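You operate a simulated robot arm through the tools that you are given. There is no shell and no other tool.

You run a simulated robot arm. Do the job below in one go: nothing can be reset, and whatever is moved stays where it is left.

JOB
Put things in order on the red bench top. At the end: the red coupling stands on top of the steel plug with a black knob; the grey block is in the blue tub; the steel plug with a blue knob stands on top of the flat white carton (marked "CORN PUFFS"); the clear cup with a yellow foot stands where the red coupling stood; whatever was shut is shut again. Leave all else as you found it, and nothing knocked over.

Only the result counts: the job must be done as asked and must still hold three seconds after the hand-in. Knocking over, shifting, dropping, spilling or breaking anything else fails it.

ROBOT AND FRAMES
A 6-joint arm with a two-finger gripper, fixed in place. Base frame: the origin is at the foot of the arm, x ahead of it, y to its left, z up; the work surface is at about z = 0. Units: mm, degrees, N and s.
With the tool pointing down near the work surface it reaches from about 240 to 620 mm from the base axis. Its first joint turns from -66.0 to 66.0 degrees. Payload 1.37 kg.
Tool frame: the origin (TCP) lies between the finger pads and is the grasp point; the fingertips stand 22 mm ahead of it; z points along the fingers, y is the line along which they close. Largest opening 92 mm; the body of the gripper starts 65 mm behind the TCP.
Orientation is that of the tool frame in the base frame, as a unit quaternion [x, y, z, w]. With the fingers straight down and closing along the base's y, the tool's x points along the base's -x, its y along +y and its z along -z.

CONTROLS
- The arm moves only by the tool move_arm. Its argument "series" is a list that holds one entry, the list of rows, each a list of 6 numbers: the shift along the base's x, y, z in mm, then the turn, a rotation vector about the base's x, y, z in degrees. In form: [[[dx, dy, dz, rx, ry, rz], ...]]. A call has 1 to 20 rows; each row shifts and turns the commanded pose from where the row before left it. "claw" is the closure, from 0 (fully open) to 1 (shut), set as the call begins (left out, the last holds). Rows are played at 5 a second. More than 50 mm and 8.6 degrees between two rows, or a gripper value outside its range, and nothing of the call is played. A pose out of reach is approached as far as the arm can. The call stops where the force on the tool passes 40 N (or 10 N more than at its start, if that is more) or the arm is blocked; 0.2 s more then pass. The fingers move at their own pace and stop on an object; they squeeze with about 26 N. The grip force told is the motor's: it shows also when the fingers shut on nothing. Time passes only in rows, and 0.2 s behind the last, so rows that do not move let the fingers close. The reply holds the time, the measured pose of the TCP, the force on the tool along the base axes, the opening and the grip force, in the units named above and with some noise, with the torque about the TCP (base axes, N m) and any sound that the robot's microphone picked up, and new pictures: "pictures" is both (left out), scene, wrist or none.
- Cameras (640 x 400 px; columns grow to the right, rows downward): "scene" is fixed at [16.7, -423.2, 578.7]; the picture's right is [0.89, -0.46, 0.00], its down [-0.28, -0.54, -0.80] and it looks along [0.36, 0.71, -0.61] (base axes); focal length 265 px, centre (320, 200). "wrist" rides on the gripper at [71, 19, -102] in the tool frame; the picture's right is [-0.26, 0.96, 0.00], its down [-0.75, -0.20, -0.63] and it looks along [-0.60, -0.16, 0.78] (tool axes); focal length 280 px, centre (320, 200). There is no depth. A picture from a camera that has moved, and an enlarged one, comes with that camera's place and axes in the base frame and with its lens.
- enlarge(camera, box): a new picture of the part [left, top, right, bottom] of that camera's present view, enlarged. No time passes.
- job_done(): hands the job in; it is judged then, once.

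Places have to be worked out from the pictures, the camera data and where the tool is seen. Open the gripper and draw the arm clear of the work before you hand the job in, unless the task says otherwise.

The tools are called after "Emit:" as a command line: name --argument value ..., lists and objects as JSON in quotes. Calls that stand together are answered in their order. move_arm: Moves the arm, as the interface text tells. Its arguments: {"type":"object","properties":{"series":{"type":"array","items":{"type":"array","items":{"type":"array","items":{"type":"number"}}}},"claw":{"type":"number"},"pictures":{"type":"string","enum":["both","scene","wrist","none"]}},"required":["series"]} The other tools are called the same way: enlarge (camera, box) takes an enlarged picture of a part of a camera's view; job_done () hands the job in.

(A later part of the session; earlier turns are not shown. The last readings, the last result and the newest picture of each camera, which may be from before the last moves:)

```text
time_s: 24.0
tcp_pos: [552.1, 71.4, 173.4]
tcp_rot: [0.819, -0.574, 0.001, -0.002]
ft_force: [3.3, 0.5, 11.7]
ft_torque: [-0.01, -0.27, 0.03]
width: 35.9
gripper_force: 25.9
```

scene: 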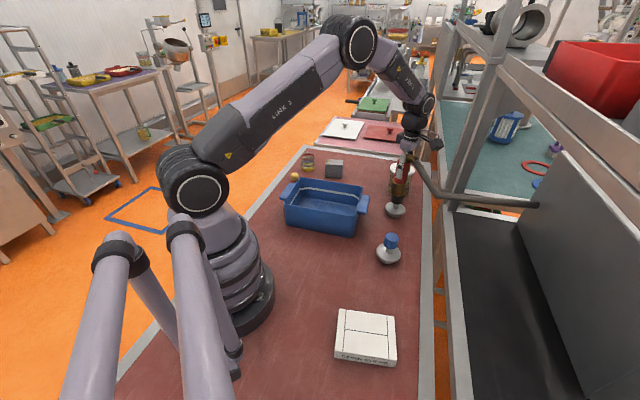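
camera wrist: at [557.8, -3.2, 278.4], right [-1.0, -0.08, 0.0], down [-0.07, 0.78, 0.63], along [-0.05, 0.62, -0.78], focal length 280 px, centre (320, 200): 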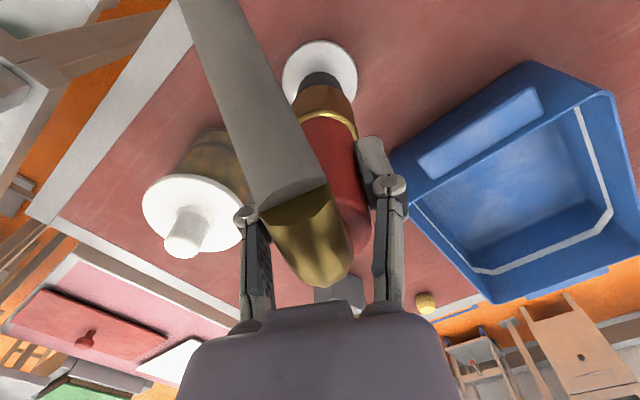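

The readings look unsettled, so I'm holding for a moment and re-reading.

Emit:
move_arm --series '[[[0, 0, 0, 0, 0, 0], [0, 0, 0, 0, 0, 0]]]' --pictures "none"

Emit:
enlarge --camera "scene" --box '[370, 140, 450, 230]'

```text
time_s: 24.6
tcp_pos: [551.3, 71.6, 175.5]
tcp_rot: [0.819, -0.573, -0.001, -0.002]
ft_force: [4.4, -1.1, 8.3]
ft_torque: [-0.07, -0.37, 0.0]
width: 35.9
gripper_force: 25.9
```

```text
4.44 times, centred on (410, 185) of scene
camera zoom: at [16.6, -423.2, 578.7], right [0.89, -0.46, 0.0], down [-0.28, -0.54, -0.8], along [0.36, 0.71, -0.6], focal length 1178 px, centre (-80, 267)
```

zoom: 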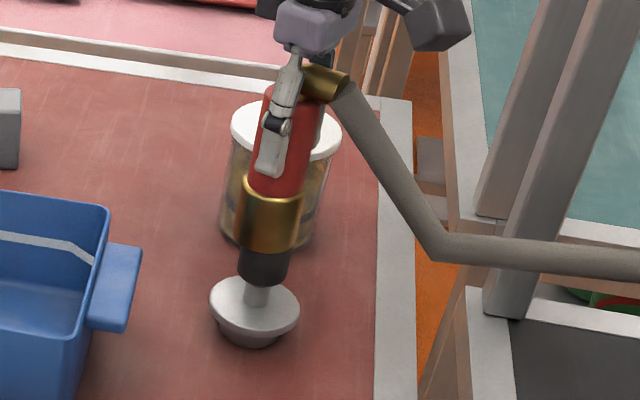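

There's still about 8 N of load and some side force, so I'm easing up another millimetre.

Emit:
move_arm --series '[[[0, 0, 0.8, 0, 0, 0], [0, 0, 0, 0, 0, 0], [0, 0, 0, 0, 0, 0]]]' --pictures "none"

```text
time_s: 25.4
tcp_pos: [550.9, 70.1, 175.4]
tcp_rot: [0.819, -0.573, -0.002, -0.001]
ft_force: [-0.2, 0.3, -3.1]
ft_torque: [-0.06, -0.01, 0.0]
width: 35.8
gripper_force: 26.2
```

The load is back to the coupling's own weight, so it's only just above the knob. I'm lowering 0.5 mm for a light seat.

Emit:
move_arm --series '[[[0, 0, -0.4, 0, 0, 0], [0, 0, 0, 0, 0, 0], [0, 0, 0, 0, 0, 0]]]' --pictures "wrist"

Emit:
enlarge --camera "scene" --box '[380, 170, 420, 220]'

```text
time_s: 26.2
tcp_pos: [551.2, 70.2, 175.4]
tcp_rot: [0.819, -0.573, -0.001, -0.001]
ft_force: [0.0, 0.8, -3.0]
ft_torque: [-0.01, 0.0, -0.02]
width: 35.7
gripper_force: 26.0
camera wrist: at [557.8, -3.4, 276.9], right [-1.0, -0.08, 0.0], down [-0.07, 0.78, 0.63], along [-0.05, 0.62, -0.78], focal length 280 px, centre (320, 200)
```

wrist: 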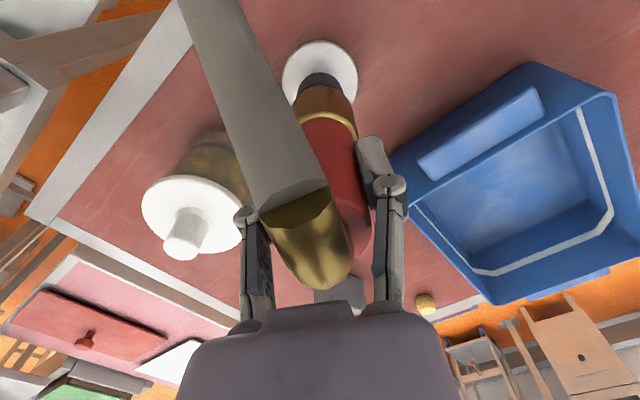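

```text
8.00 times, centred on (400, 195) of scene
camera zoom: at [16.7, -423.2, 578.7], right [0.89, -0.46, 0.0], down [-0.28, -0.54, -0.8], along [0.36, 0.71, -0.61], focal length 2120 px, centre (-320, 240)
```

zoom: 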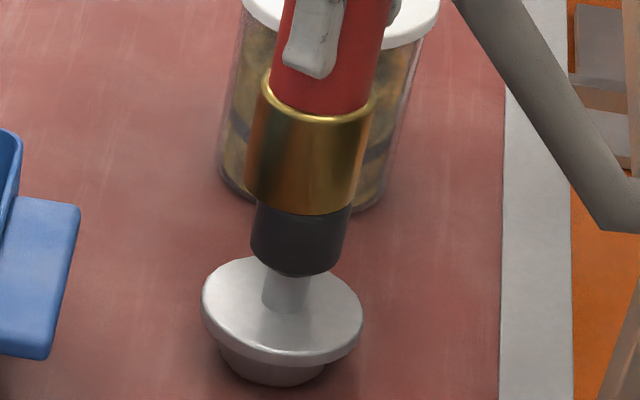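

Still unloaded, so I'm lowering another 0.5 mm.

Emit:
move_arm --series '[[[0, 0, -0.5, 0, 0, 0], [0, 0, 0, 0, 0, 0], [0, 0, 0, 0, 0, 0]]]' --pictures "none"

```text
time_s: 27.0
tcp_pos: [551.3, 71.4, 174.3]
tcp_rot: [0.819, -0.574, 0.0, -0.001]
ft_force: [0.0, 0.0, -3.5]
ft_torque: [-0.01, 0.02, 0.01]
width: 36.0
gripper_force: 25.9
```

Emit:
move_arm --series '[[[0, 0, -0.5, 0, 0, 0], [0, 0, 0, 0, 0, 0], [0, 0, 0, 0, 0, 0]]]' --pictures "none"

```text
time_s: 27.8
tcp_pos: [551.8, 70.2, 175.9]
tcp_rot: [0.819, -0.574, 0.0, -0.001]
ft_force: [-0.6, 0.1, 1.0]
ft_torque: [-0.06, 0.15, 0.02]
width: 35.6
gripper_force: 26.1
```

Light contact of about 4 N now. I'm opening the fingers partway without moving the arm.

Emit:
move_arm --series '[[[0, 0, 0, 0, 0, 0], [0, 0, 0, 0, 0, 0], [0, 0, 0, 0, 0, 0]]]' --claw 0.3

Emit:
enlarge --camera "scene" --box '[370, 130, 450, 230]'

```text
time_s: 28.6
tcp_pos: [551.7, 70.1, 174.5]
tcp_rot: [0.819, -0.574, 0.0, -0.001]
ft_force: [0.0, -0.1, 0.3]
ft_torque: [-0.04, 0.0, -0.01]
width: 64.6
gripper_force: 0.2
camera wrist: at [557.8, -3.3, 275.9], right [-1.0, -0.08, 0.0], down [-0.07, 0.78, 0.63], along [-0.05, 0.62, -0.78], focal length 280 px, centre (320, 200)
```

scene: 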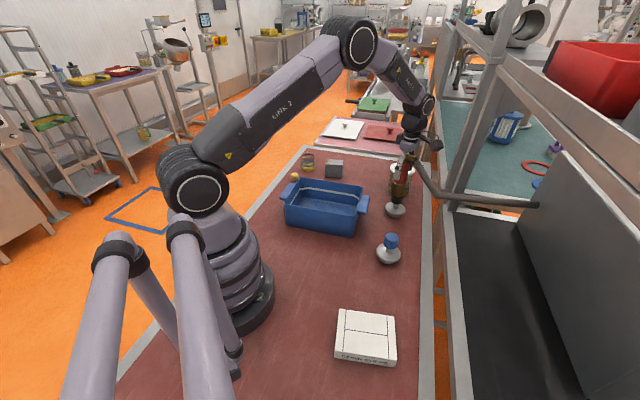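
wrist: 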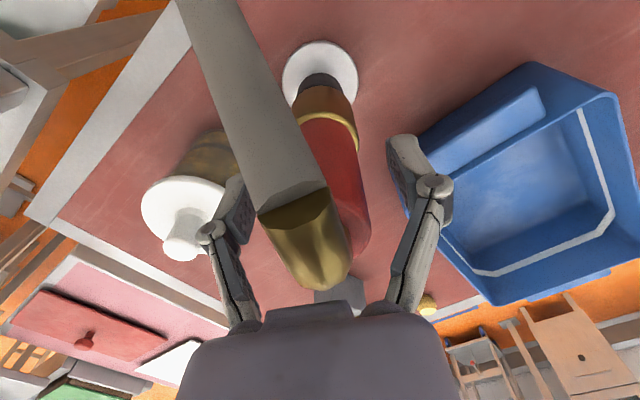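

```text
4.00 times, centred on (410, 180) of scene
camera zoom: at [16.7, -423.2, 578.7], right [0.89, -0.46, 0.0], down [-0.28, -0.54, -0.8], along [0.36, 0.71, -0.61], focal length 1060 px, centre (-40, 280)
```

zoom: 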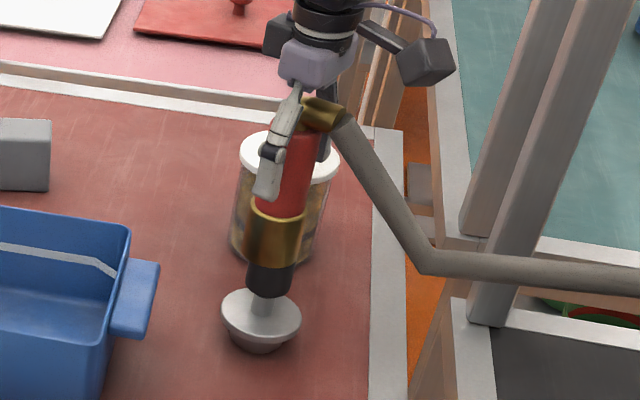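

The coupling stands on its own on the knob. I'm withdrawing straight up.

Emit:
move_arm --series '[[[0, 0, 10, 0, 0, 0], [0, 0, 15, 0, 0, 0], [0, 0, 20, 0, 0, 0], [0, 0, 25, 0, 0, 0], [0, 0, 30, 0, 0, 0], [0, 0, 20, 0, 0, 0], [0, 0, 0, 0, 0, 0]]]' --claw 0.15

Emit:
enlarge --camera "scene" --box '[370, 130, 450, 230]'

```text
time_s: 30.2
tcp_pos: [551.8, 69.7, 294.8]
tcp_rot: [0.819, -0.574, -0.001, -0.001]
ft_force: [0.3, 0.3, 0.2]
ft_torque: [0.01, 0.0, 0.04]
width: 78.4
gripper_force: 0.0
camera wrist: at [557.6, -3.5, 396.0], right [-1.0, -0.08, 0.0], down [-0.07, 0.78, 0.63], along [-0.05, 0.62, -0.78], focal length 280 px, centre (320, 200)
```

scene: 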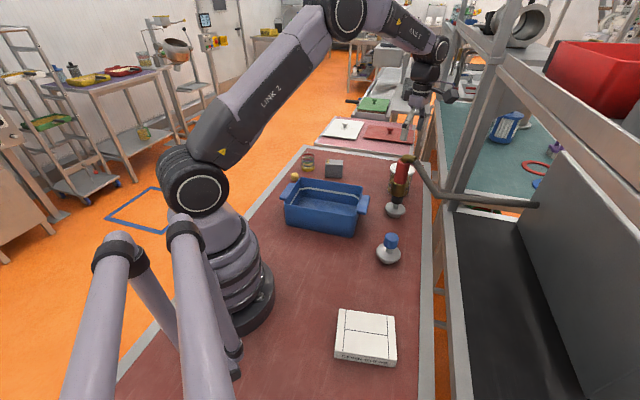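
wrist: 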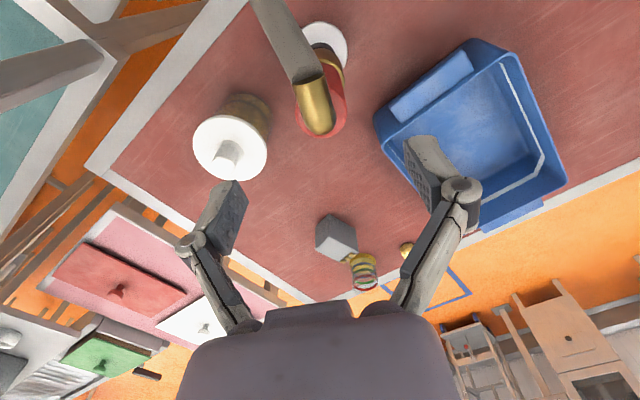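

```text
4.00 times, centred on (410, 180) of scene
camera zoom: at [16.7, -423.2, 578.7], right [0.89, -0.46, 0.0], down [-0.28, -0.54, -0.8], along [0.36, 0.71, -0.61], focal length 1060 px, centre (-40, 280)
```

zoom: 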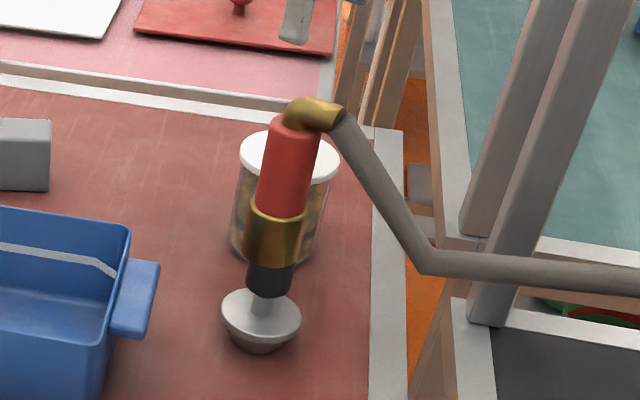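

The coupling stands steady on the black knob. I'm raising clear, turning to yaw 48° and moving towards the cup at about (419, 471) for a close look.

Emit:
move_arm --series '[[[-10, 25, 5, 0, 0, -6.2], [-15, 35, 0, 0, 0, -6.2], [-15, 35, 0, 0, 0, -6.2], [-16, 40, 0, 0, 0, -6.2], [-16, 40, 0, 0, 0, -6.2], [-16, 40, 0, 0, 0, -6.2], [-16, 40, 0, 0, 0, -6.2], [-16, 40, 0, 0, 0, -6.2], [-16, 35, 0, 0, 0, -6.2], [-16, 35, 0, 0, 0, -6.2], [0, 0, 0, 0, 0, 0]]]' --claw 0

Emit:
enlarge --camera "wrist" --box '[200, 0, 480, 180]'

```text
time_s: 32.6
tcp_pos: [399.5, 437.1, 300.6]
tcp_rot: [-0.406, 0.914, -0.001, 0.002]
ft_force: [0.2, 0.1, -1.0]
ft_torque: [-0.03, -0.04, 0.01]
width: 92.1
gripper_force: 0.1
camera wrist: at [337.8, 396.7, 401.4], right [-0.54, 0.84, 0.0], down [0.66, 0.42, 0.63], along [0.53, 0.34, -0.78], focal length 280 px, centre (320, 200)
```

scene: 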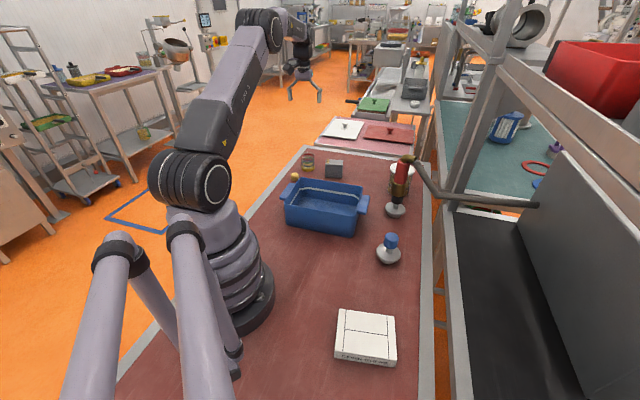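
wrist: 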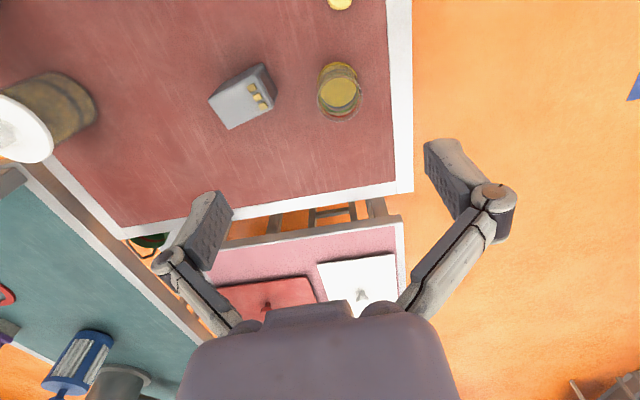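

```text
2.22 times, centred on (340, 90) of wrist
camera zoom: at [337.8, 396.7, 401.4], right [-0.54, 0.84, 0.0], down [0.66, 0.42, 0.63], along [0.53, 0.34, -0.78], focal length 623 px, centre (276, 444)
```

zoom: 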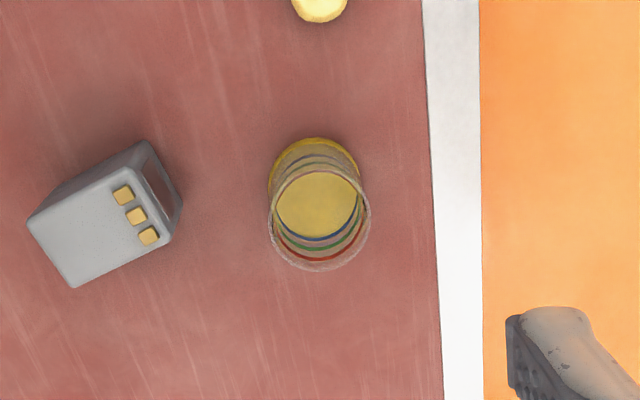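

The cup is at about (418, 475), some 633 mm out, so I'll tilt the tool 20° outward about its closing axis to gain reach. I'm moving above it in stages.

Emit:
move_arm --series '[[[3, 6, -20, 5.0, -4.4, 0], [3, 6, -20, 5.0, -4.4, 0], [3, 6, -20, 5.0, -4.4, 0], [3, 6, -20, 0, 0, 0.5], [3, 6, -20, 0, 0, 0], [3, 7, -30, 0, 0, 0], [0, 0, 0, 0, 0, 0]]]' --claw 0

Emit:
enlarge --camera "scene" --box '[260, 110, 380, 210]'

```text
time_s: 34.2
tcp_pos: [417.8, 474.4, 169.2]
tcp_rot: [-0.404, 0.898, 0.074, 0.159]
ft_force: [0.7, -0.8, -0.2]
ft_torque: [0.01, -0.02, -0.01]
width: 92.0
gripper_force: 0.0
camera wrist: at [336.4, 409.5, 239.6], right [-0.56, 0.82, 0.09], down [0.48, 0.23, 0.85], along [0.68, 0.52, -0.53], focal length 280 px, centre (320, 200)
```

scene: 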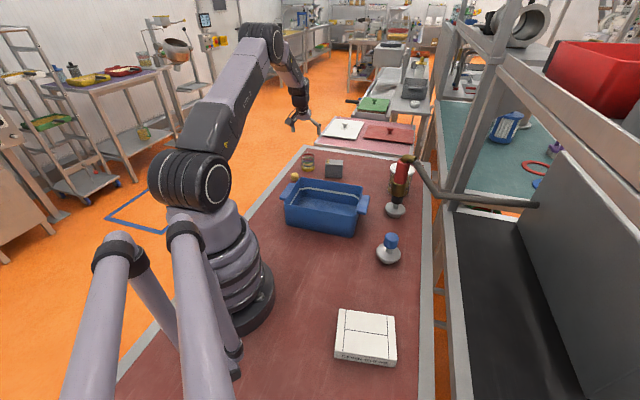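
wrist: 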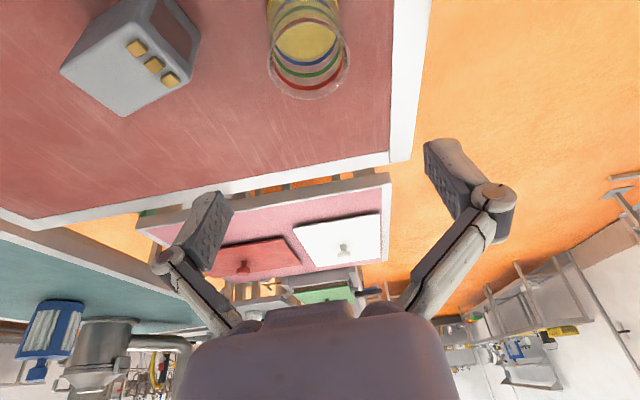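

```text
4.00 times, centred on (320, 160) of scene
camera zoom: at [16.7, -423.2, 578.7], right [0.89, -0.46, 0.0], down [-0.28, -0.54, -0.8], along [0.36, 0.71, -0.61], focal length 1060 px, centre (320, 360)
```

zoom: 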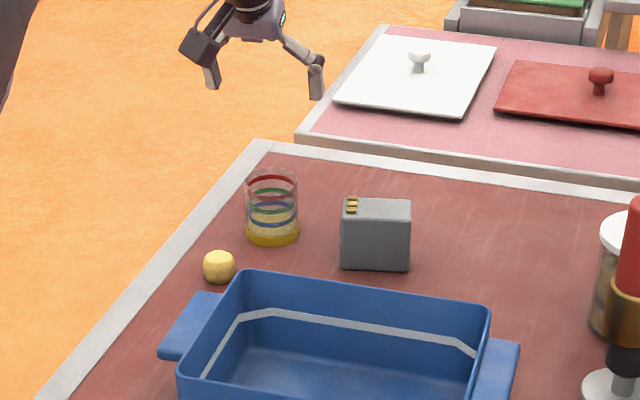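

Tilt is 20° and the closing axis is level. I estimate the cup at about (416, 475), centred within 2–3 mm of the fingers, and I'm descending partway around it.

Emit:
move_arm --series '[[[-1, 0.5, -20, 0, 0, 0], [0, 0, -20, 0, 0, 0], [0, 0, -20, 0, 0, 0], [0, 0, 0, 0, 0, 0]]]' --claw 0

Emit:
enlarge --camera "scene" --box '[260, 110, 380, 210]'

```text
time_s: 35.2
tcp_pos: [416.5, 474.0, 110.0]
tcp_rot: [-0.404, 0.898, 0.073, 0.159]
ft_force: [0.7, 1.2, -0.2]
ft_torque: [0.0, -0.03, -0.01]
width: 91.9
gripper_force: 0.0
camera wrist: at [335.4, 409.6, 180.4], right [-0.56, 0.82, 0.09], down [0.48, 0.23, 0.85], along [0.67, 0.52, -0.53], focal length 280 px, centre (320, 200)
```

scene: 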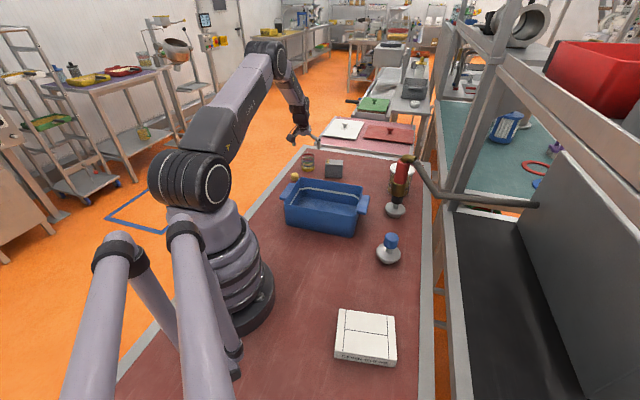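
wrist: 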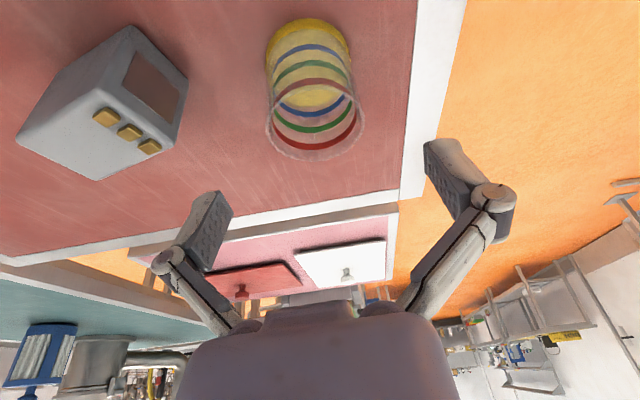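

```text
4.00 times, centred on (320, 160) of scene
camera zoom: at [16.7, -423.2, 578.7], right [0.89, -0.46, 0.0], down [-0.28, -0.54, -0.8], along [0.36, 0.71, -0.61], focal length 1060 px, centre (320, 360)
```

zoom: 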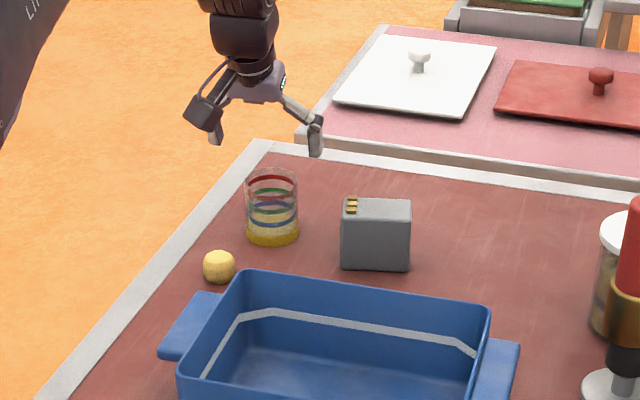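

The cup looks to be about (413.5, 474) and 70 mm tall. I'm correcting by -3 mm in x and descending to a grasp height of z≈40.

Emit:
move_arm --series '[[[-1.5, 0, -15, 0, 0, 0], [-1.5, 0, -15, 0, 0, 0], [0, 0, -15, 0, 0, 0], [0, 0, -13, 0, 0, 0], [0, 0, -10, 0, 0, 0], [0, 0, 0, 0, 0, 0]]]' --claw 0

Emit:
enlarge --camera "scene" --box '[260, 110, 380, 210]'

```text
time_s: 36.6
tcp_pos: [413.3, 474.1, 41.8]
tcp_rot: [-0.404, 0.898, 0.073, 0.158]
ft_force: [0.2, 0.2, -0.1]
ft_torque: [0.0, 0.01, -0.02]
width: 92.1
gripper_force: 0.0
camera wrist: at [332.4, 409.4, 112.2], right [-0.56, 0.82, 0.09], down [0.48, 0.23, 0.85], along [0.67, 0.52, -0.53], focal length 280 px, centre (320, 200)
```

scene: 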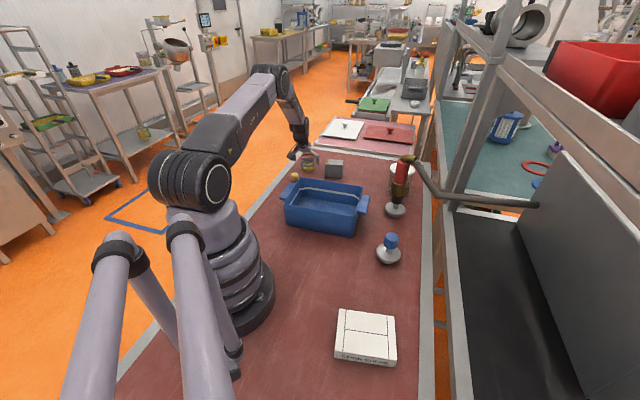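
wrist: 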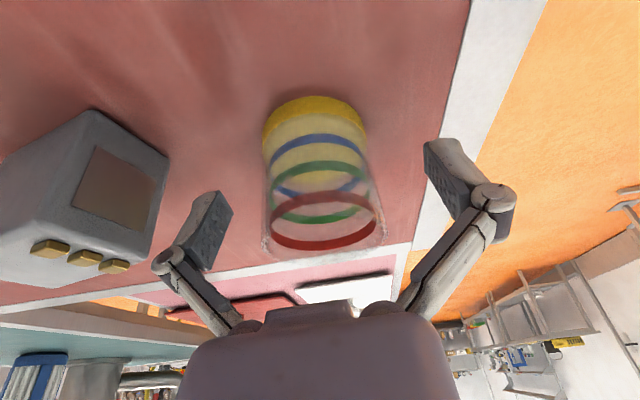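

```text
4.00 times, centred on (320, 160) of scene
camera zoom: at [16.7, -423.2, 578.7], right [0.89, -0.46, 0.0], down [-0.28, -0.54, -0.8], along [0.36, 0.71, -0.61], focal length 1060 px, centre (320, 360)
```

zoom: 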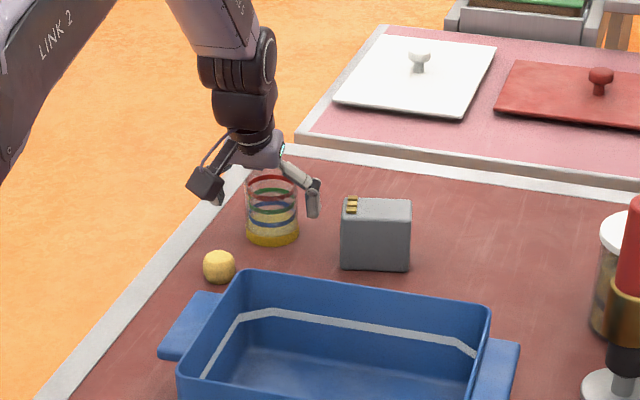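

The cup is centred between the fingers, about 3 mm further out than the TCP. I'm nudging outward by that amount and closing.

Emit:
move_arm --series '[[[2, 2.2, 0, 0, 0, 0], [0, 0, 0, 0, 0, 0]]]' --pictures "none"

Emit:
move_arm --series '[[[0, 0, 0, 0, 0, 0], [0, 0, 0, 0, 0, 0], [0, 0, 0, 0, 0, 0], [0, 0, 0, 0, 0, 0]]]' --claw 1

```text
time_s: 37.2
tcp_pos: [416.7, 475.5, 41.2]
tcp_rot: [-0.404, 0.898, 0.073, 0.159]
ft_force: [0.0, -0.5, 0.2]
ft_torque: [-0.01, -0.01, 0.01]
width: 92.0
gripper_force: 0.0
```

```text
time_s: 38.2
tcp_pos: [415.3, 475.6, 42.3]
tcp_rot: [-0.404, 0.898, 0.074, 0.158]
ft_force: [-0.6, -1.1, 4.9]
ft_torque: [0.01, 0.02, -0.02]
width: 55.1
gripper_force: 25.9
camera wrist: at [334.4, 411.6, 112.9], right [-0.56, 0.82, 0.09], down [0.48, 0.23, 0.85], along [0.68, 0.52, -0.53], focal length 280 px, centre (320, 200)
```

scene: 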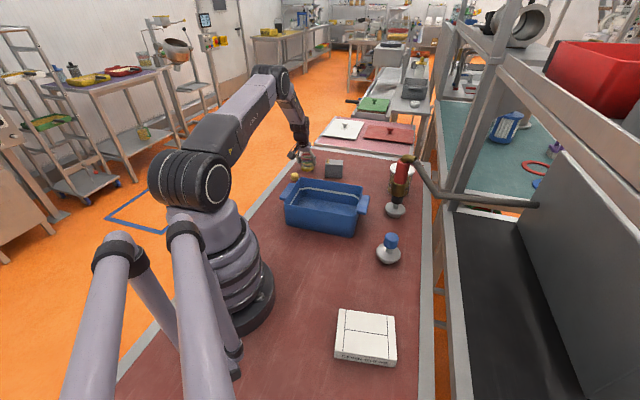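
wrist: 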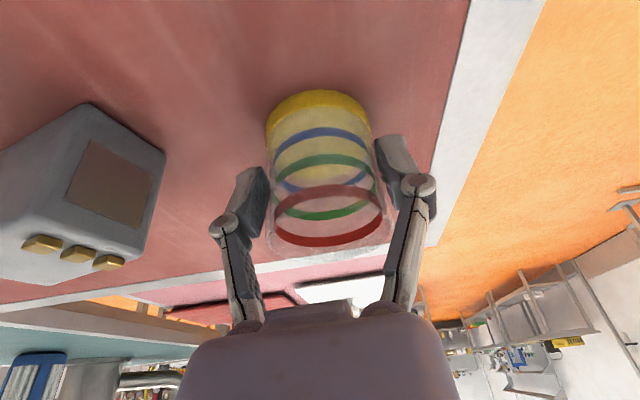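

The cup is held at a width of 55 mm. I'm lifting it straight up by 110 mm.

Emit:
move_arm --series '[[[0, 0, 6, 0, 0, 0], [0, 0, 14, 0, 0, 0], [0, 0, 25, 0, 0, 0], [0, 0, 30, 0, 0, 0], [0, 0, 30, 0, 0, 0], [0, 0, 0, 0, 0, 0]]]'

Emit:
enlarge --camera "scene" --box '[260, 90, 380, 190]'

```text
time_s: 39.6
tcp_pos: [416.2, 475.2, 146.3]
tcp_rot: [-0.403, 0.898, 0.073, 0.159]
ft_force: [-0.1, 0.3, -1.3]
ft_torque: [0.02, -0.02, 0.02]
width: 54.7
gripper_force: 25.8
camera wrist: at [334.8, 411.6, 217.6], right [-0.56, 0.82, 0.09], down [0.48, 0.23, 0.85], along [0.67, 0.52, -0.53], focal length 280 px, centre (320, 200)
```

scene: 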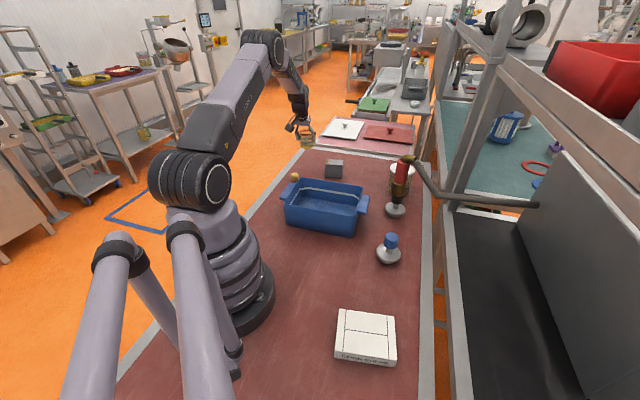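
wrist: 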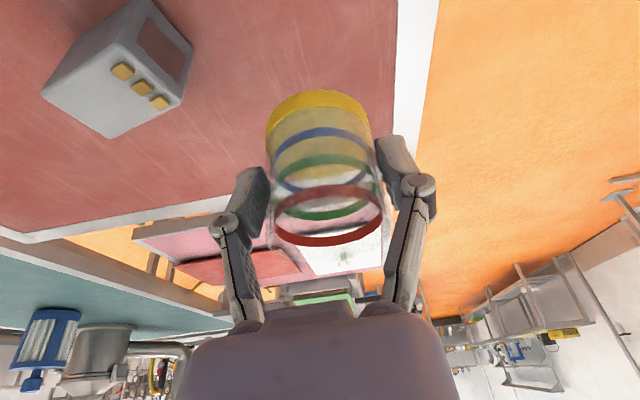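

```text
4.00 times, centred on (320, 140) of scene
camera zoom: at [16.7, -423.2, 578.7], right [0.89, -0.46, 0.0], down [-0.28, -0.54, -0.8], along [0.36, 0.71, -0.61], focal length 1060 px, centre (320, 440)
```

zoom: 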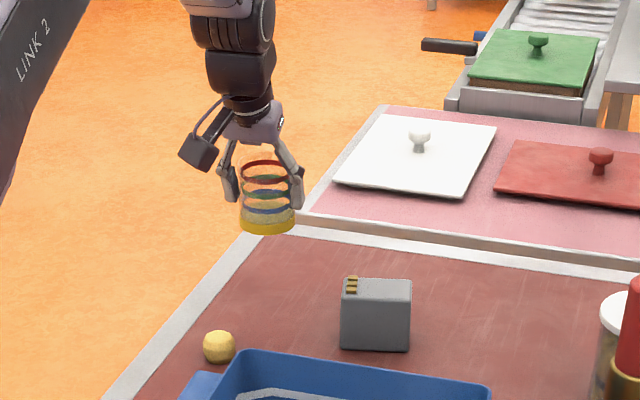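

The cup hangs upright in the grip. I'm carrying it to above the coupling's old place at (546.7, 267), turning with the azimuth so the tilt stays matched.

Emit:
move_arm --series '[[[21, -34.9, 0, 0, 0, -3.8], [21, -34.9, 0, 0, 0, -3.8], [21.5, -34.9, 0, 0, 0, -3.8], [21.5, -34.9, 0, 0, 0, -3.8], [21.5, -34.9, 0, 0, 0, -3.8], [21.5, -34.9, 0, 0, 0, -3.8], [0, 0, 0, 0, 0, 0]]]'

Emit:
enlarge --camera "scene" --box '[310, 90, 430, 190]'

```text
time_s: 41.2
tcp_pos: [543.7, 266.8, 146.6]
tcp_rot: [-0.219, 0.96, 0.041, 0.17]
ft_force: [-0.8, -0.5, 0.6]
ft_torque: [-0.04, 0.01, -0.03]
width: 54.9
gripper_force: 25.9
camera wrist: at [444.3, 238.8, 217.8], right [-0.2, 0.98, 0.09], down [0.53, 0.03, 0.85], along [0.82, 0.21, -0.53], focal length 280 px, centre (320, 200)
```

scene: 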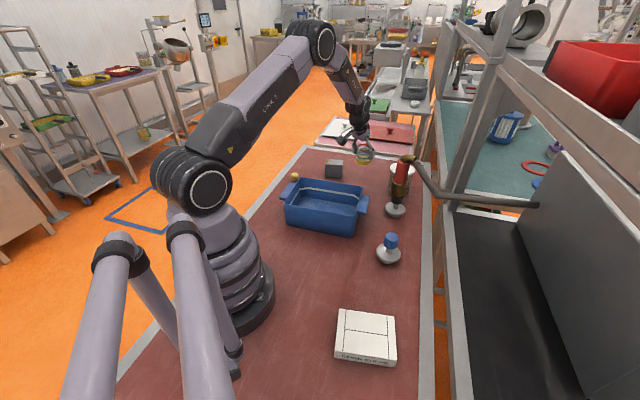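
wrist: 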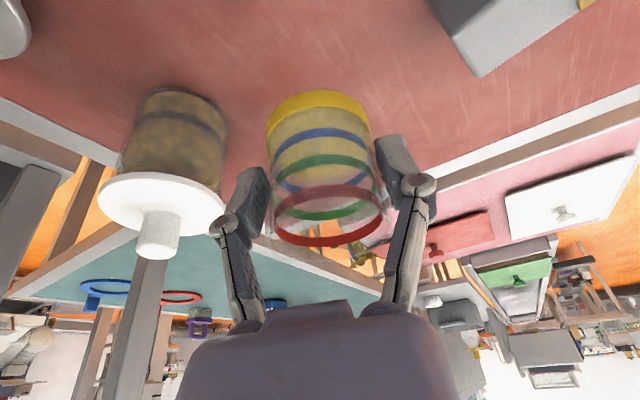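

```text
4.00 times, centred on (370, 140) of scene
camera zoom: at [16.7, -423.3, 578.7], right [0.89, -0.46, 0.0], down [-0.28, -0.54, -0.8], along [0.36, 0.71, -0.61], focal length 1060 px, centre (120, 440)
```

zoom: 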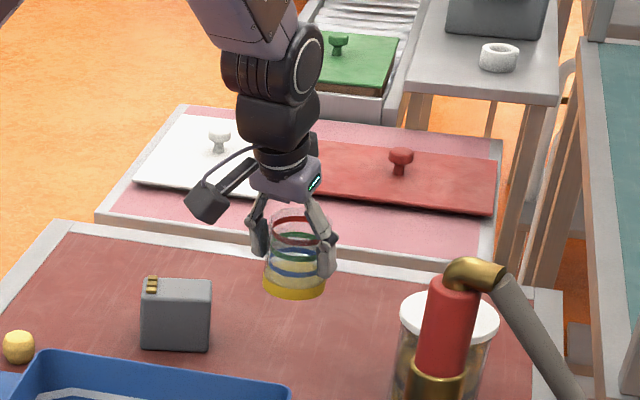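

Positioned over the spot. I'm lowering to about 10 mm above the bench, then comparing with where the coupling's foot was in the scene picture, at about (360.9, 186.1).

Emit:
move_arm --series '[[[0, 0, -25, 0, 0, 0], [0, 0, -25, 0, 0, 0], [0, 0, -25, 0, 0, 0], [0, 0, -20, 0, 0, 0], [0, 0, 0, 0, 0, 0]]]'

Emit:
enlarge --camera "scene" --box '[280, 140, 390, 200]'

```text
time_s: 42.4
tcp_pos: [543.9, 265.7, 51.4]
tcp_rot: [-0.219, 0.96, 0.04, 0.17]
ft_force: [1.1, 0.2, -1.1]
ft_torque: [0.01, -0.01, 0.0]
width: 54.9
gripper_force: 26.4
camera wrist: at [444.3, 238.2, 122.6], right [-0.2, 0.98, 0.09], down [0.53, 0.03, 0.85], along [0.82, 0.22, -0.53], focal length 280 px, centre (320, 200)
```

scene: 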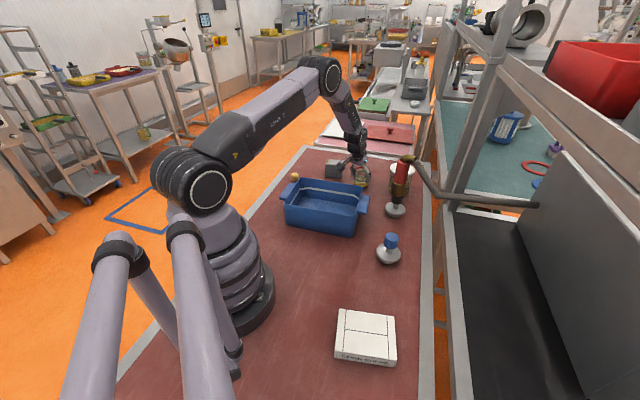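
wrist: 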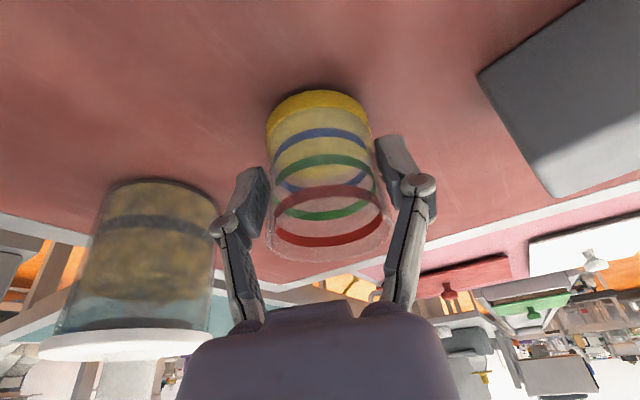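

```text
5.82 times, centred on (335, 170) of scene
camera zoom: at [16.7, -423.2, 578.7], right [0.89, -0.46, 0.0], down [-0.28, -0.54, -0.8], along [0.36, 0.71, -0.61], focal length 1542 px, centre (233, 374)
```

zoom: 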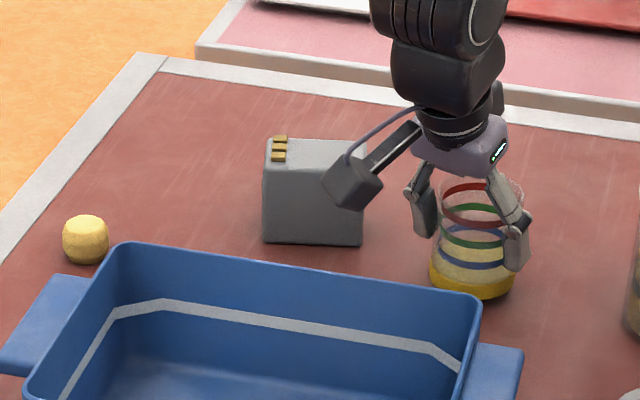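

Foot column and projected row match the coupling's old footprint within 1–2 mm. I'm lowering the last millimetres gently.

Emit:
move_arm --series '[[[0.5, -0.3, -3, 0, 0, 0], [0, 0, -2, 0, 0, 0], [0, 0, -2, 0, 0, 0], [0, 0, 0, 0, 0, 0], [0, 0, 0, 0, 0, 0]]]' --pictures "none"

Emit:
move_arm --series '[[[0, 0, -1, 0, 0, 0], [0, 0, 0, 0, 0, 0], [0, 0, 0, 0, 0, 0]]]' --pictures "none"

```text
time_s: 43.6
tcp_pos: [544.4, 266.2, 44.2]
tcp_rot: [-0.219, 0.96, 0.04, 0.171]
ft_force: [-0.3, -0.4, -0.5]
ft_torque: [0.0, 0.0, 0.03]
width: 54.9
gripper_force: 25.5
```

```text
time_s: 44.4
tcp_pos: [544.6, 267.1, 44.4]
tcp_rot: [-0.219, 0.96, 0.04, 0.169]
ft_force: [-0.7, 0.2, 0.3]
ft_torque: [0.01, 0.03, 0.02]
width: 54.7
gripper_force: 26.2
```

Emit:
move_arm --series '[[[0, 0, -0.8, 0, 0, 0], [0, 0, 0, 0, 0, 0], [0, 0, 0, 0, 0, 0]]]' --pictures "none"

Emit:
enlarge --camera "scene" --box '[340, 155, 390, 200]'

```text
time_s: 45.2
tcp_pos: [543.6, 267.0, 42.5]
tcp_rot: [-0.218, 0.96, 0.04, 0.17]
ft_force: [0.2, 0.6, -0.1]
ft_torque: [-0.01, 0.02, -0.03]
width: 54.9
gripper_force: 26.7
```

```text
8.89 times, centred on (365, 178) of scene
camera zoom: at [16.7, -423.2, 578.7], right [0.89, -0.46, 0.0], down [-0.28, -0.54, -0.8], along [0.36, 0.71, -0.61], focal length 2356 px, centre (-80, 400)
```

zoom: 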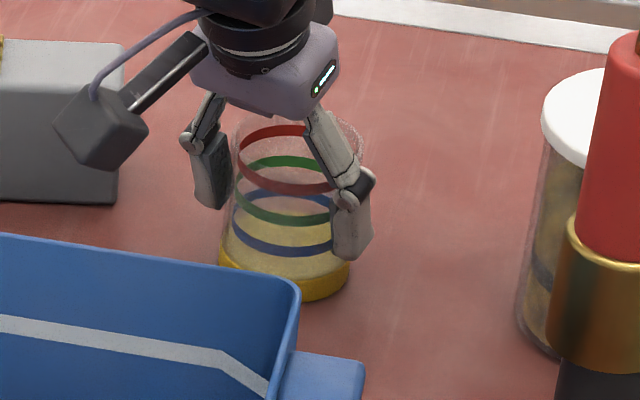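

The cup is almost down with no clear contact yet, so I'm going down in 0.7 mm steps until the bench takes the load.

Emit:
move_arm --series '[[[0, 0, -0.7, 0, 0, 0], [0, 0, 0, 0, 0, 0], [0, 0, 0, 0, 0, 0]]]' --pictures "none"

Emit:
move_arm --series '[[[0, 0, -0.5, 0, 0, 0], [0, 0, 0, 0, 0, 0], [0, 0, 0, 0, 0, 0]]]' --pictures "none"

```text
time_s: 46.0
tcp_pos: [543.9, 265.4, 42.1]
tcp_rot: [-0.219, 0.96, 0.041, 0.17]
ft_force: [-0.7, 0.4, 0.1]
ft_torque: [0.02, -0.02, -0.02]
width: 54.8
gripper_force: 26.0
```

```text
time_s: 46.8
tcp_pos: [543.4, 266.6, 42.3]
tcp_rot: [-0.218, 0.96, 0.041, 0.17]
ft_force: [-2.0, -0.3, 4.3]
ft_torque: [-0.08, -0.06, -0.03]
width: 54.7
gripper_force: 25.9
```

Bench contact at about 4 N. I'm opening the fingers moderately to release the cup.

Emit:
move_arm --series '[[[0, 0, 0, 0, 0, 0], [0, 0, 0, 0, 0, 0], [0, 0, 0, 0, 0, 0]]]' --claw 0.15

Emit:
enlarge --camera "scene" --box '[280, 140, 390, 200]'

```text
time_s: 47.6
tcp_pos: [545.3, 266.0, 41.8]
tcp_rot: [-0.218, 0.96, 0.04, 0.17]
ft_force: [-0.2, 0.1, -0.7]
ft_torque: [0.03, -0.02, -0.01]
width: 78.2
gripper_force: 0.0
camera wrist: at [444.4, 238.2, 112.6], right [-0.2, 0.98, 0.09], down [0.53, 0.03, 0.85], along [0.82, 0.22, -0.53], focal length 280 px, centre (320, 200)
```

scene: 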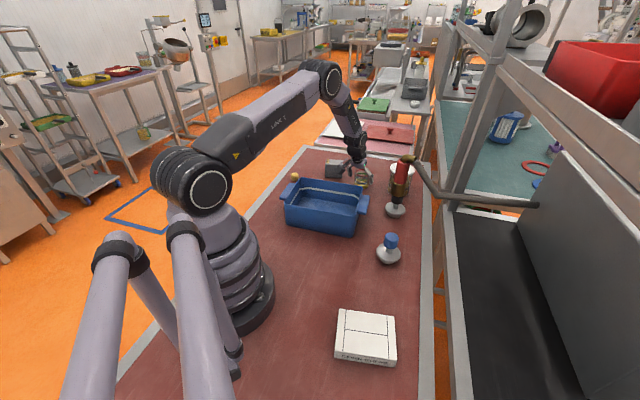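
wrist: 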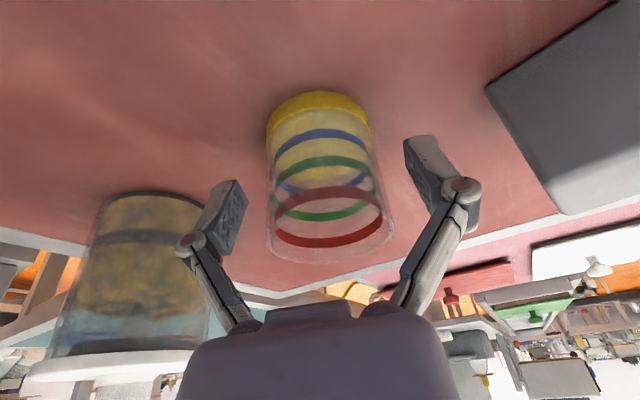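

```text
5.82 times, centred on (335, 170) of scene
camera zoom: at [16.7, -423.2, 578.7], right [0.89, -0.46, 0.0], down [-0.28, -0.54, -0.8], along [0.36, 0.71, -0.61], focal length 1542 px, centre (233, 374)
```

zoom: 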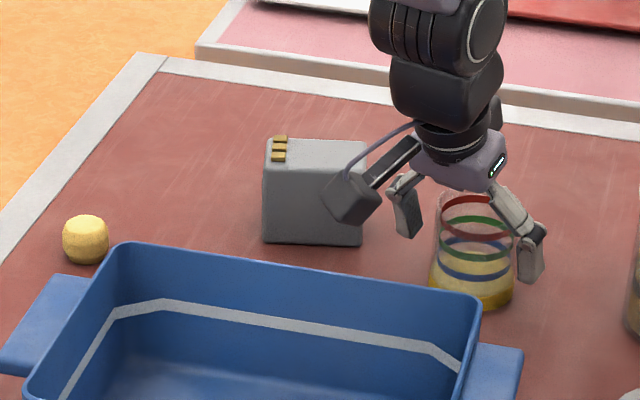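

The cup stands upright on the old spot. I'm withdrawing straight up.

Emit:
move_arm --series '[[[0, 0, 8, 0, 0, 0], [0, 0, 15, 0, 0, 0], [0, 0, 25, 0, 0, 0], [0, 0, 35, 0, 0, 0], [0, 0, 40, 0, 0, 0], [0, 0, 35, 0, 0, 0], [0, 0, 0, 0, 0, 0]]]' --claw 0.1

Emit:
enlarge --camera "scene" --box '[280, 140, 390, 200]'

```text
time_s: 49.2
tcp_pos: [543.5, 265.9, 200.0]
tcp_rot: [-0.218, 0.96, 0.04, 0.17]
ft_force: [0.5, 0.1, -0.4]
ft_torque: [0.02, -0.01, -0.01]
width: 82.8
gripper_force: 0.0
camera wrist: at [444.4, 239.1, 271.0], right [-0.2, 0.98, 0.09], down [0.53, 0.03, 0.84], along [0.82, 0.22, -0.53], focal length 280 px, centre (320, 200)
```

scene: 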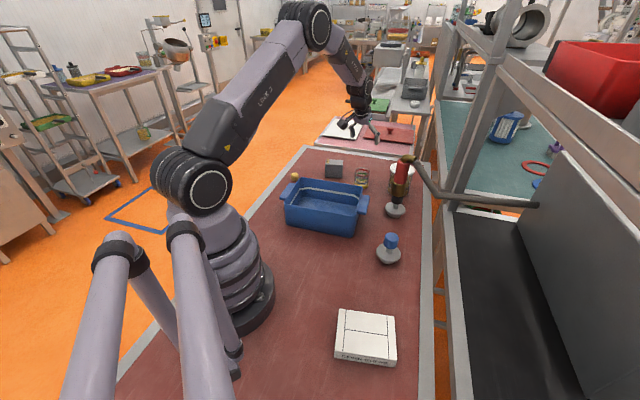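
wrist: 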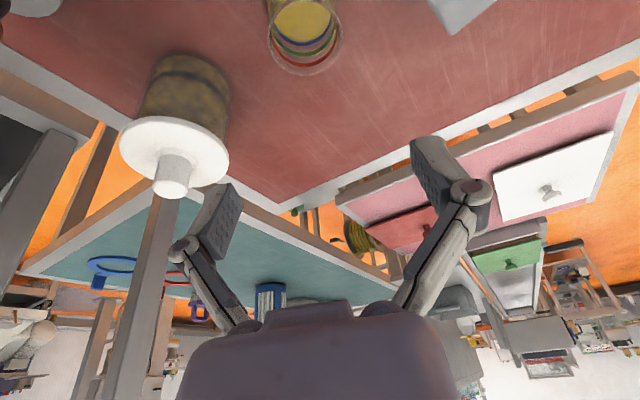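

```text
5.82 times, centred on (335, 170) of scene
camera zoom: at [16.7, -423.2, 578.7], right [0.89, -0.46, 0.0], down [-0.28, -0.54, -0.8], along [0.36, 0.71, -0.61], focal length 1542 px, centre (233, 374)
```

zoom: 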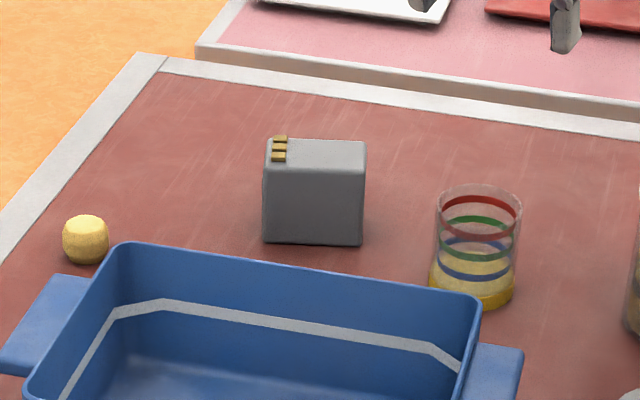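

The cup is well placed. Next is the grey block: I'll turn to yaw 58° so the fingers close along its 67 mm length, keep the 20° tilt, and look from above it.

Emit:
move_arm --series '[[[-12, 18, 5, 0, 0, 8], [-12, 18, 5, 0, 0, 8], [-12, 18, 5, 0, 0, 8], [-12, 18, 0, 0, 0, 8], [-10, 12, 0, 0, 0, 0], [0, 0, 0, 0, 0, 0]]]' --claw 0 --pictures "wrist"

Emit:
enlarge --camera "wrist" --box '[200, 0, 440, 150]'

```text
time_s: 50.6
tcp_pos: [485.0, 350.3, 214.3]
tcp_rot: [-0.475, 0.862, 0.085, 0.152]
ft_force: [0.9, -0.1, -0.6]
ft_torque: [-0.04, 0.02, 0.04]
width: 92.2
gripper_force: 0.1
camera wrist: at [415.5, 273.8, 285.2], right [-0.68, 0.72, 0.09], down [0.44, 0.31, 0.85], along [0.58, 0.62, -0.53], focal length 280 px, centre (320, 200)
```

wrist: 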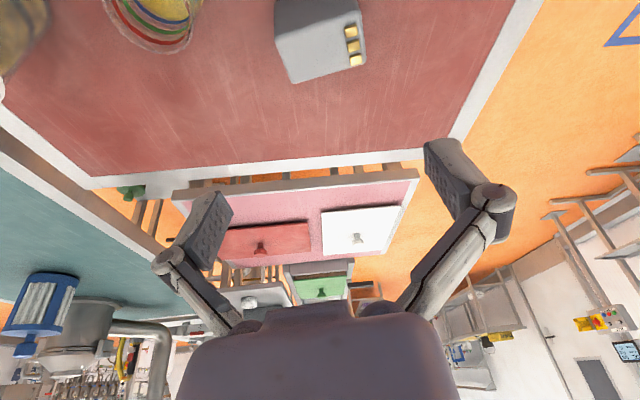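

```text
2.67 times, centred on (320, 75) of wrist
camera zoom: at [415.5, 273.8, 285.2], right [-0.68, 0.72, 0.09], down [0.44, 0.31, 0.85], along [0.58, 0.62, -0.53], focal length 748 px, centre (320, 533)
```

zoom: 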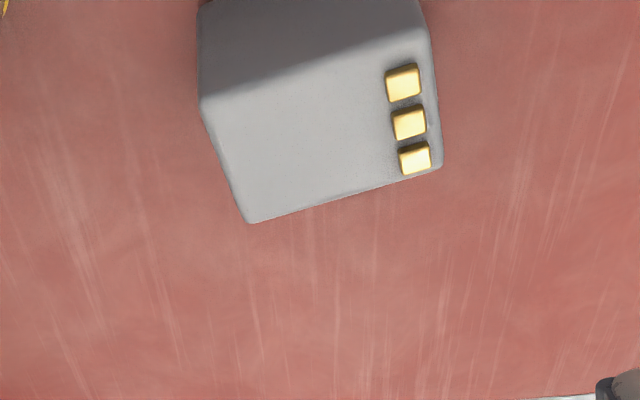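

The block is centred at about (494.5, 381) with its long axis at 148.7°, so a +1° yaw correction is needed. I'm moving over it and descending until the fingertips are just above its top.

Emit:
move_arm --series '[[[5, 15, -20, 0, 0, 1], [4.5, 16, -30, 0, 0, 0], [0, 0, -30, 0, 0, 0], [0, 0, -30, 0, 0, 0], [0, 0, 0, 0, 0, 0]]]' --claw 0

Emit:
enlarge --camera "scene" --box '[290, 120, 400, 200]'

```text
time_s: 51.8
tcp_pos: [495.0, 380.9, 105.5]
tcp_rot: [-0.483, 0.858, 0.087, 0.152]
ft_force: [-0.2, 0.4, -0.4]
ft_torque: [-0.01, 0.0, -0.01]
width: 92.1
gripper_force: 0.2
camera wrist: at [426.5, 302.6, 175.3], right [-0.7, 0.71, 0.09], down [0.43, 0.31, 0.85], along [0.57, 0.63, -0.53], focal length 280 px, centre (320, 200)
```

scene: 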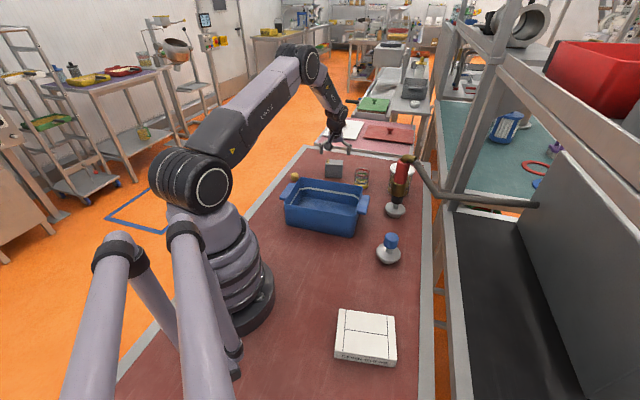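
wrist: 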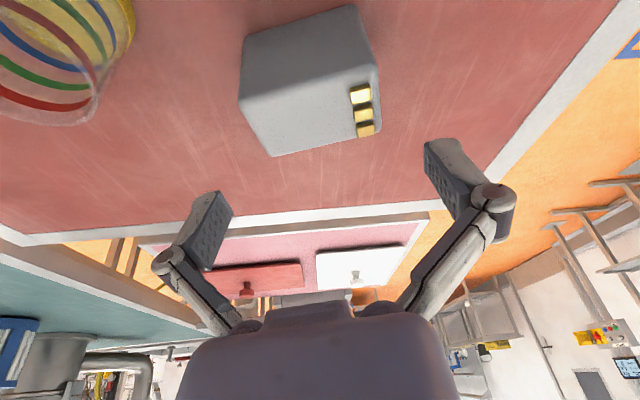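

```text
5.00 times, centred on (345, 160) of scene
camera zoom: at [16.7, -423.2, 578.7], right [0.89, -0.46, 0.0], down [-0.28, -0.54, -0.8], along [0.36, 0.71, -0.61], focal length 1325 px, centre (195, 400)
```

zoom: 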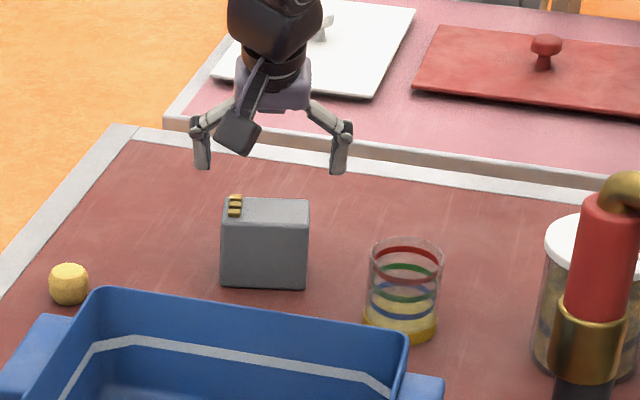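

Block is well centred between the fingers. I'm descending to grasp height, z≈36.

Emit:
move_arm --series '[[[0, 0, -18, 0, 0, 0], [0, 0, -18, 0, 0, 0], [0, 0, -18, 0, 0, 0], [0, 0, -15, 0, 0, 0], [0, 0, 0, 0, 0, 0]]]' --claw 0

Emit:
enlarge --camera "scene" --box '[290, 120, 400, 200]'

```text
time_s: 53.0
tcp_pos: [494.7, 380.3, 36.4]
tcp_rot: [-0.482, 0.859, 0.087, 0.151]
ft_force: [0.1, -0.9, 0.3]
ft_torque: [0.01, -0.01, 0.01]
width: 92.1
gripper_force: 0.1
camera wrist: at [426.0, 303.1, 106.7], right [-0.7, 0.71, 0.09], down [0.43, 0.31, 0.85], along [0.57, 0.63, -0.53], focal length 280 px, centre (320, 200)
```

scene: 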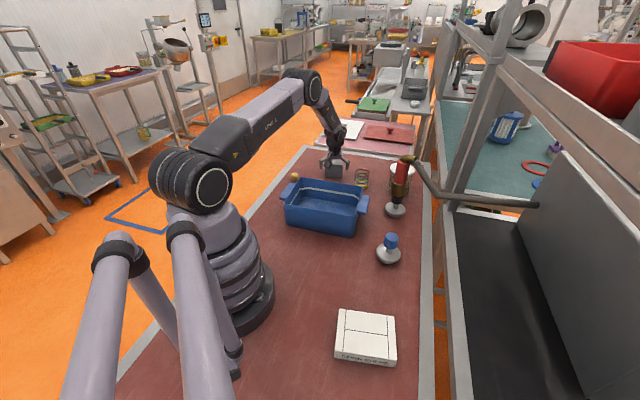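
wrist: 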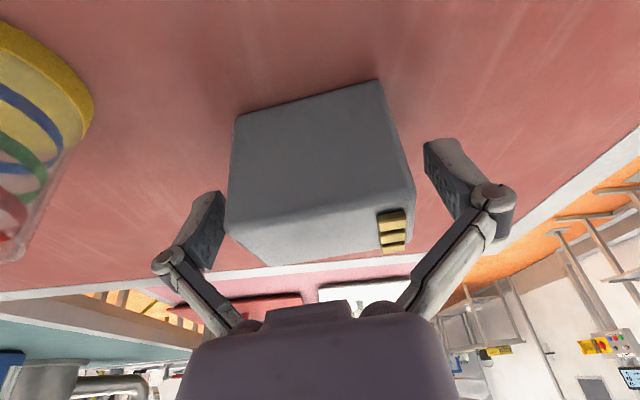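

```text
5.00 times, centred on (345, 160) of scene
camera zoom: at [16.7, -423.2, 578.7], right [0.89, -0.46, 0.0], down [-0.28, -0.54, -0.8], along [0.36, 0.71, -0.61], focal length 1325 px, centre (195, 400)
```

zoom: 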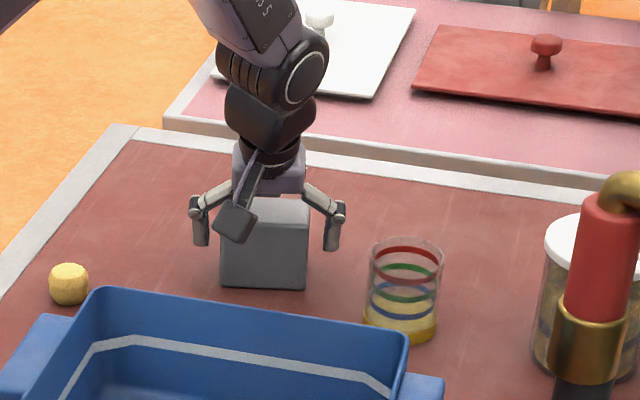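

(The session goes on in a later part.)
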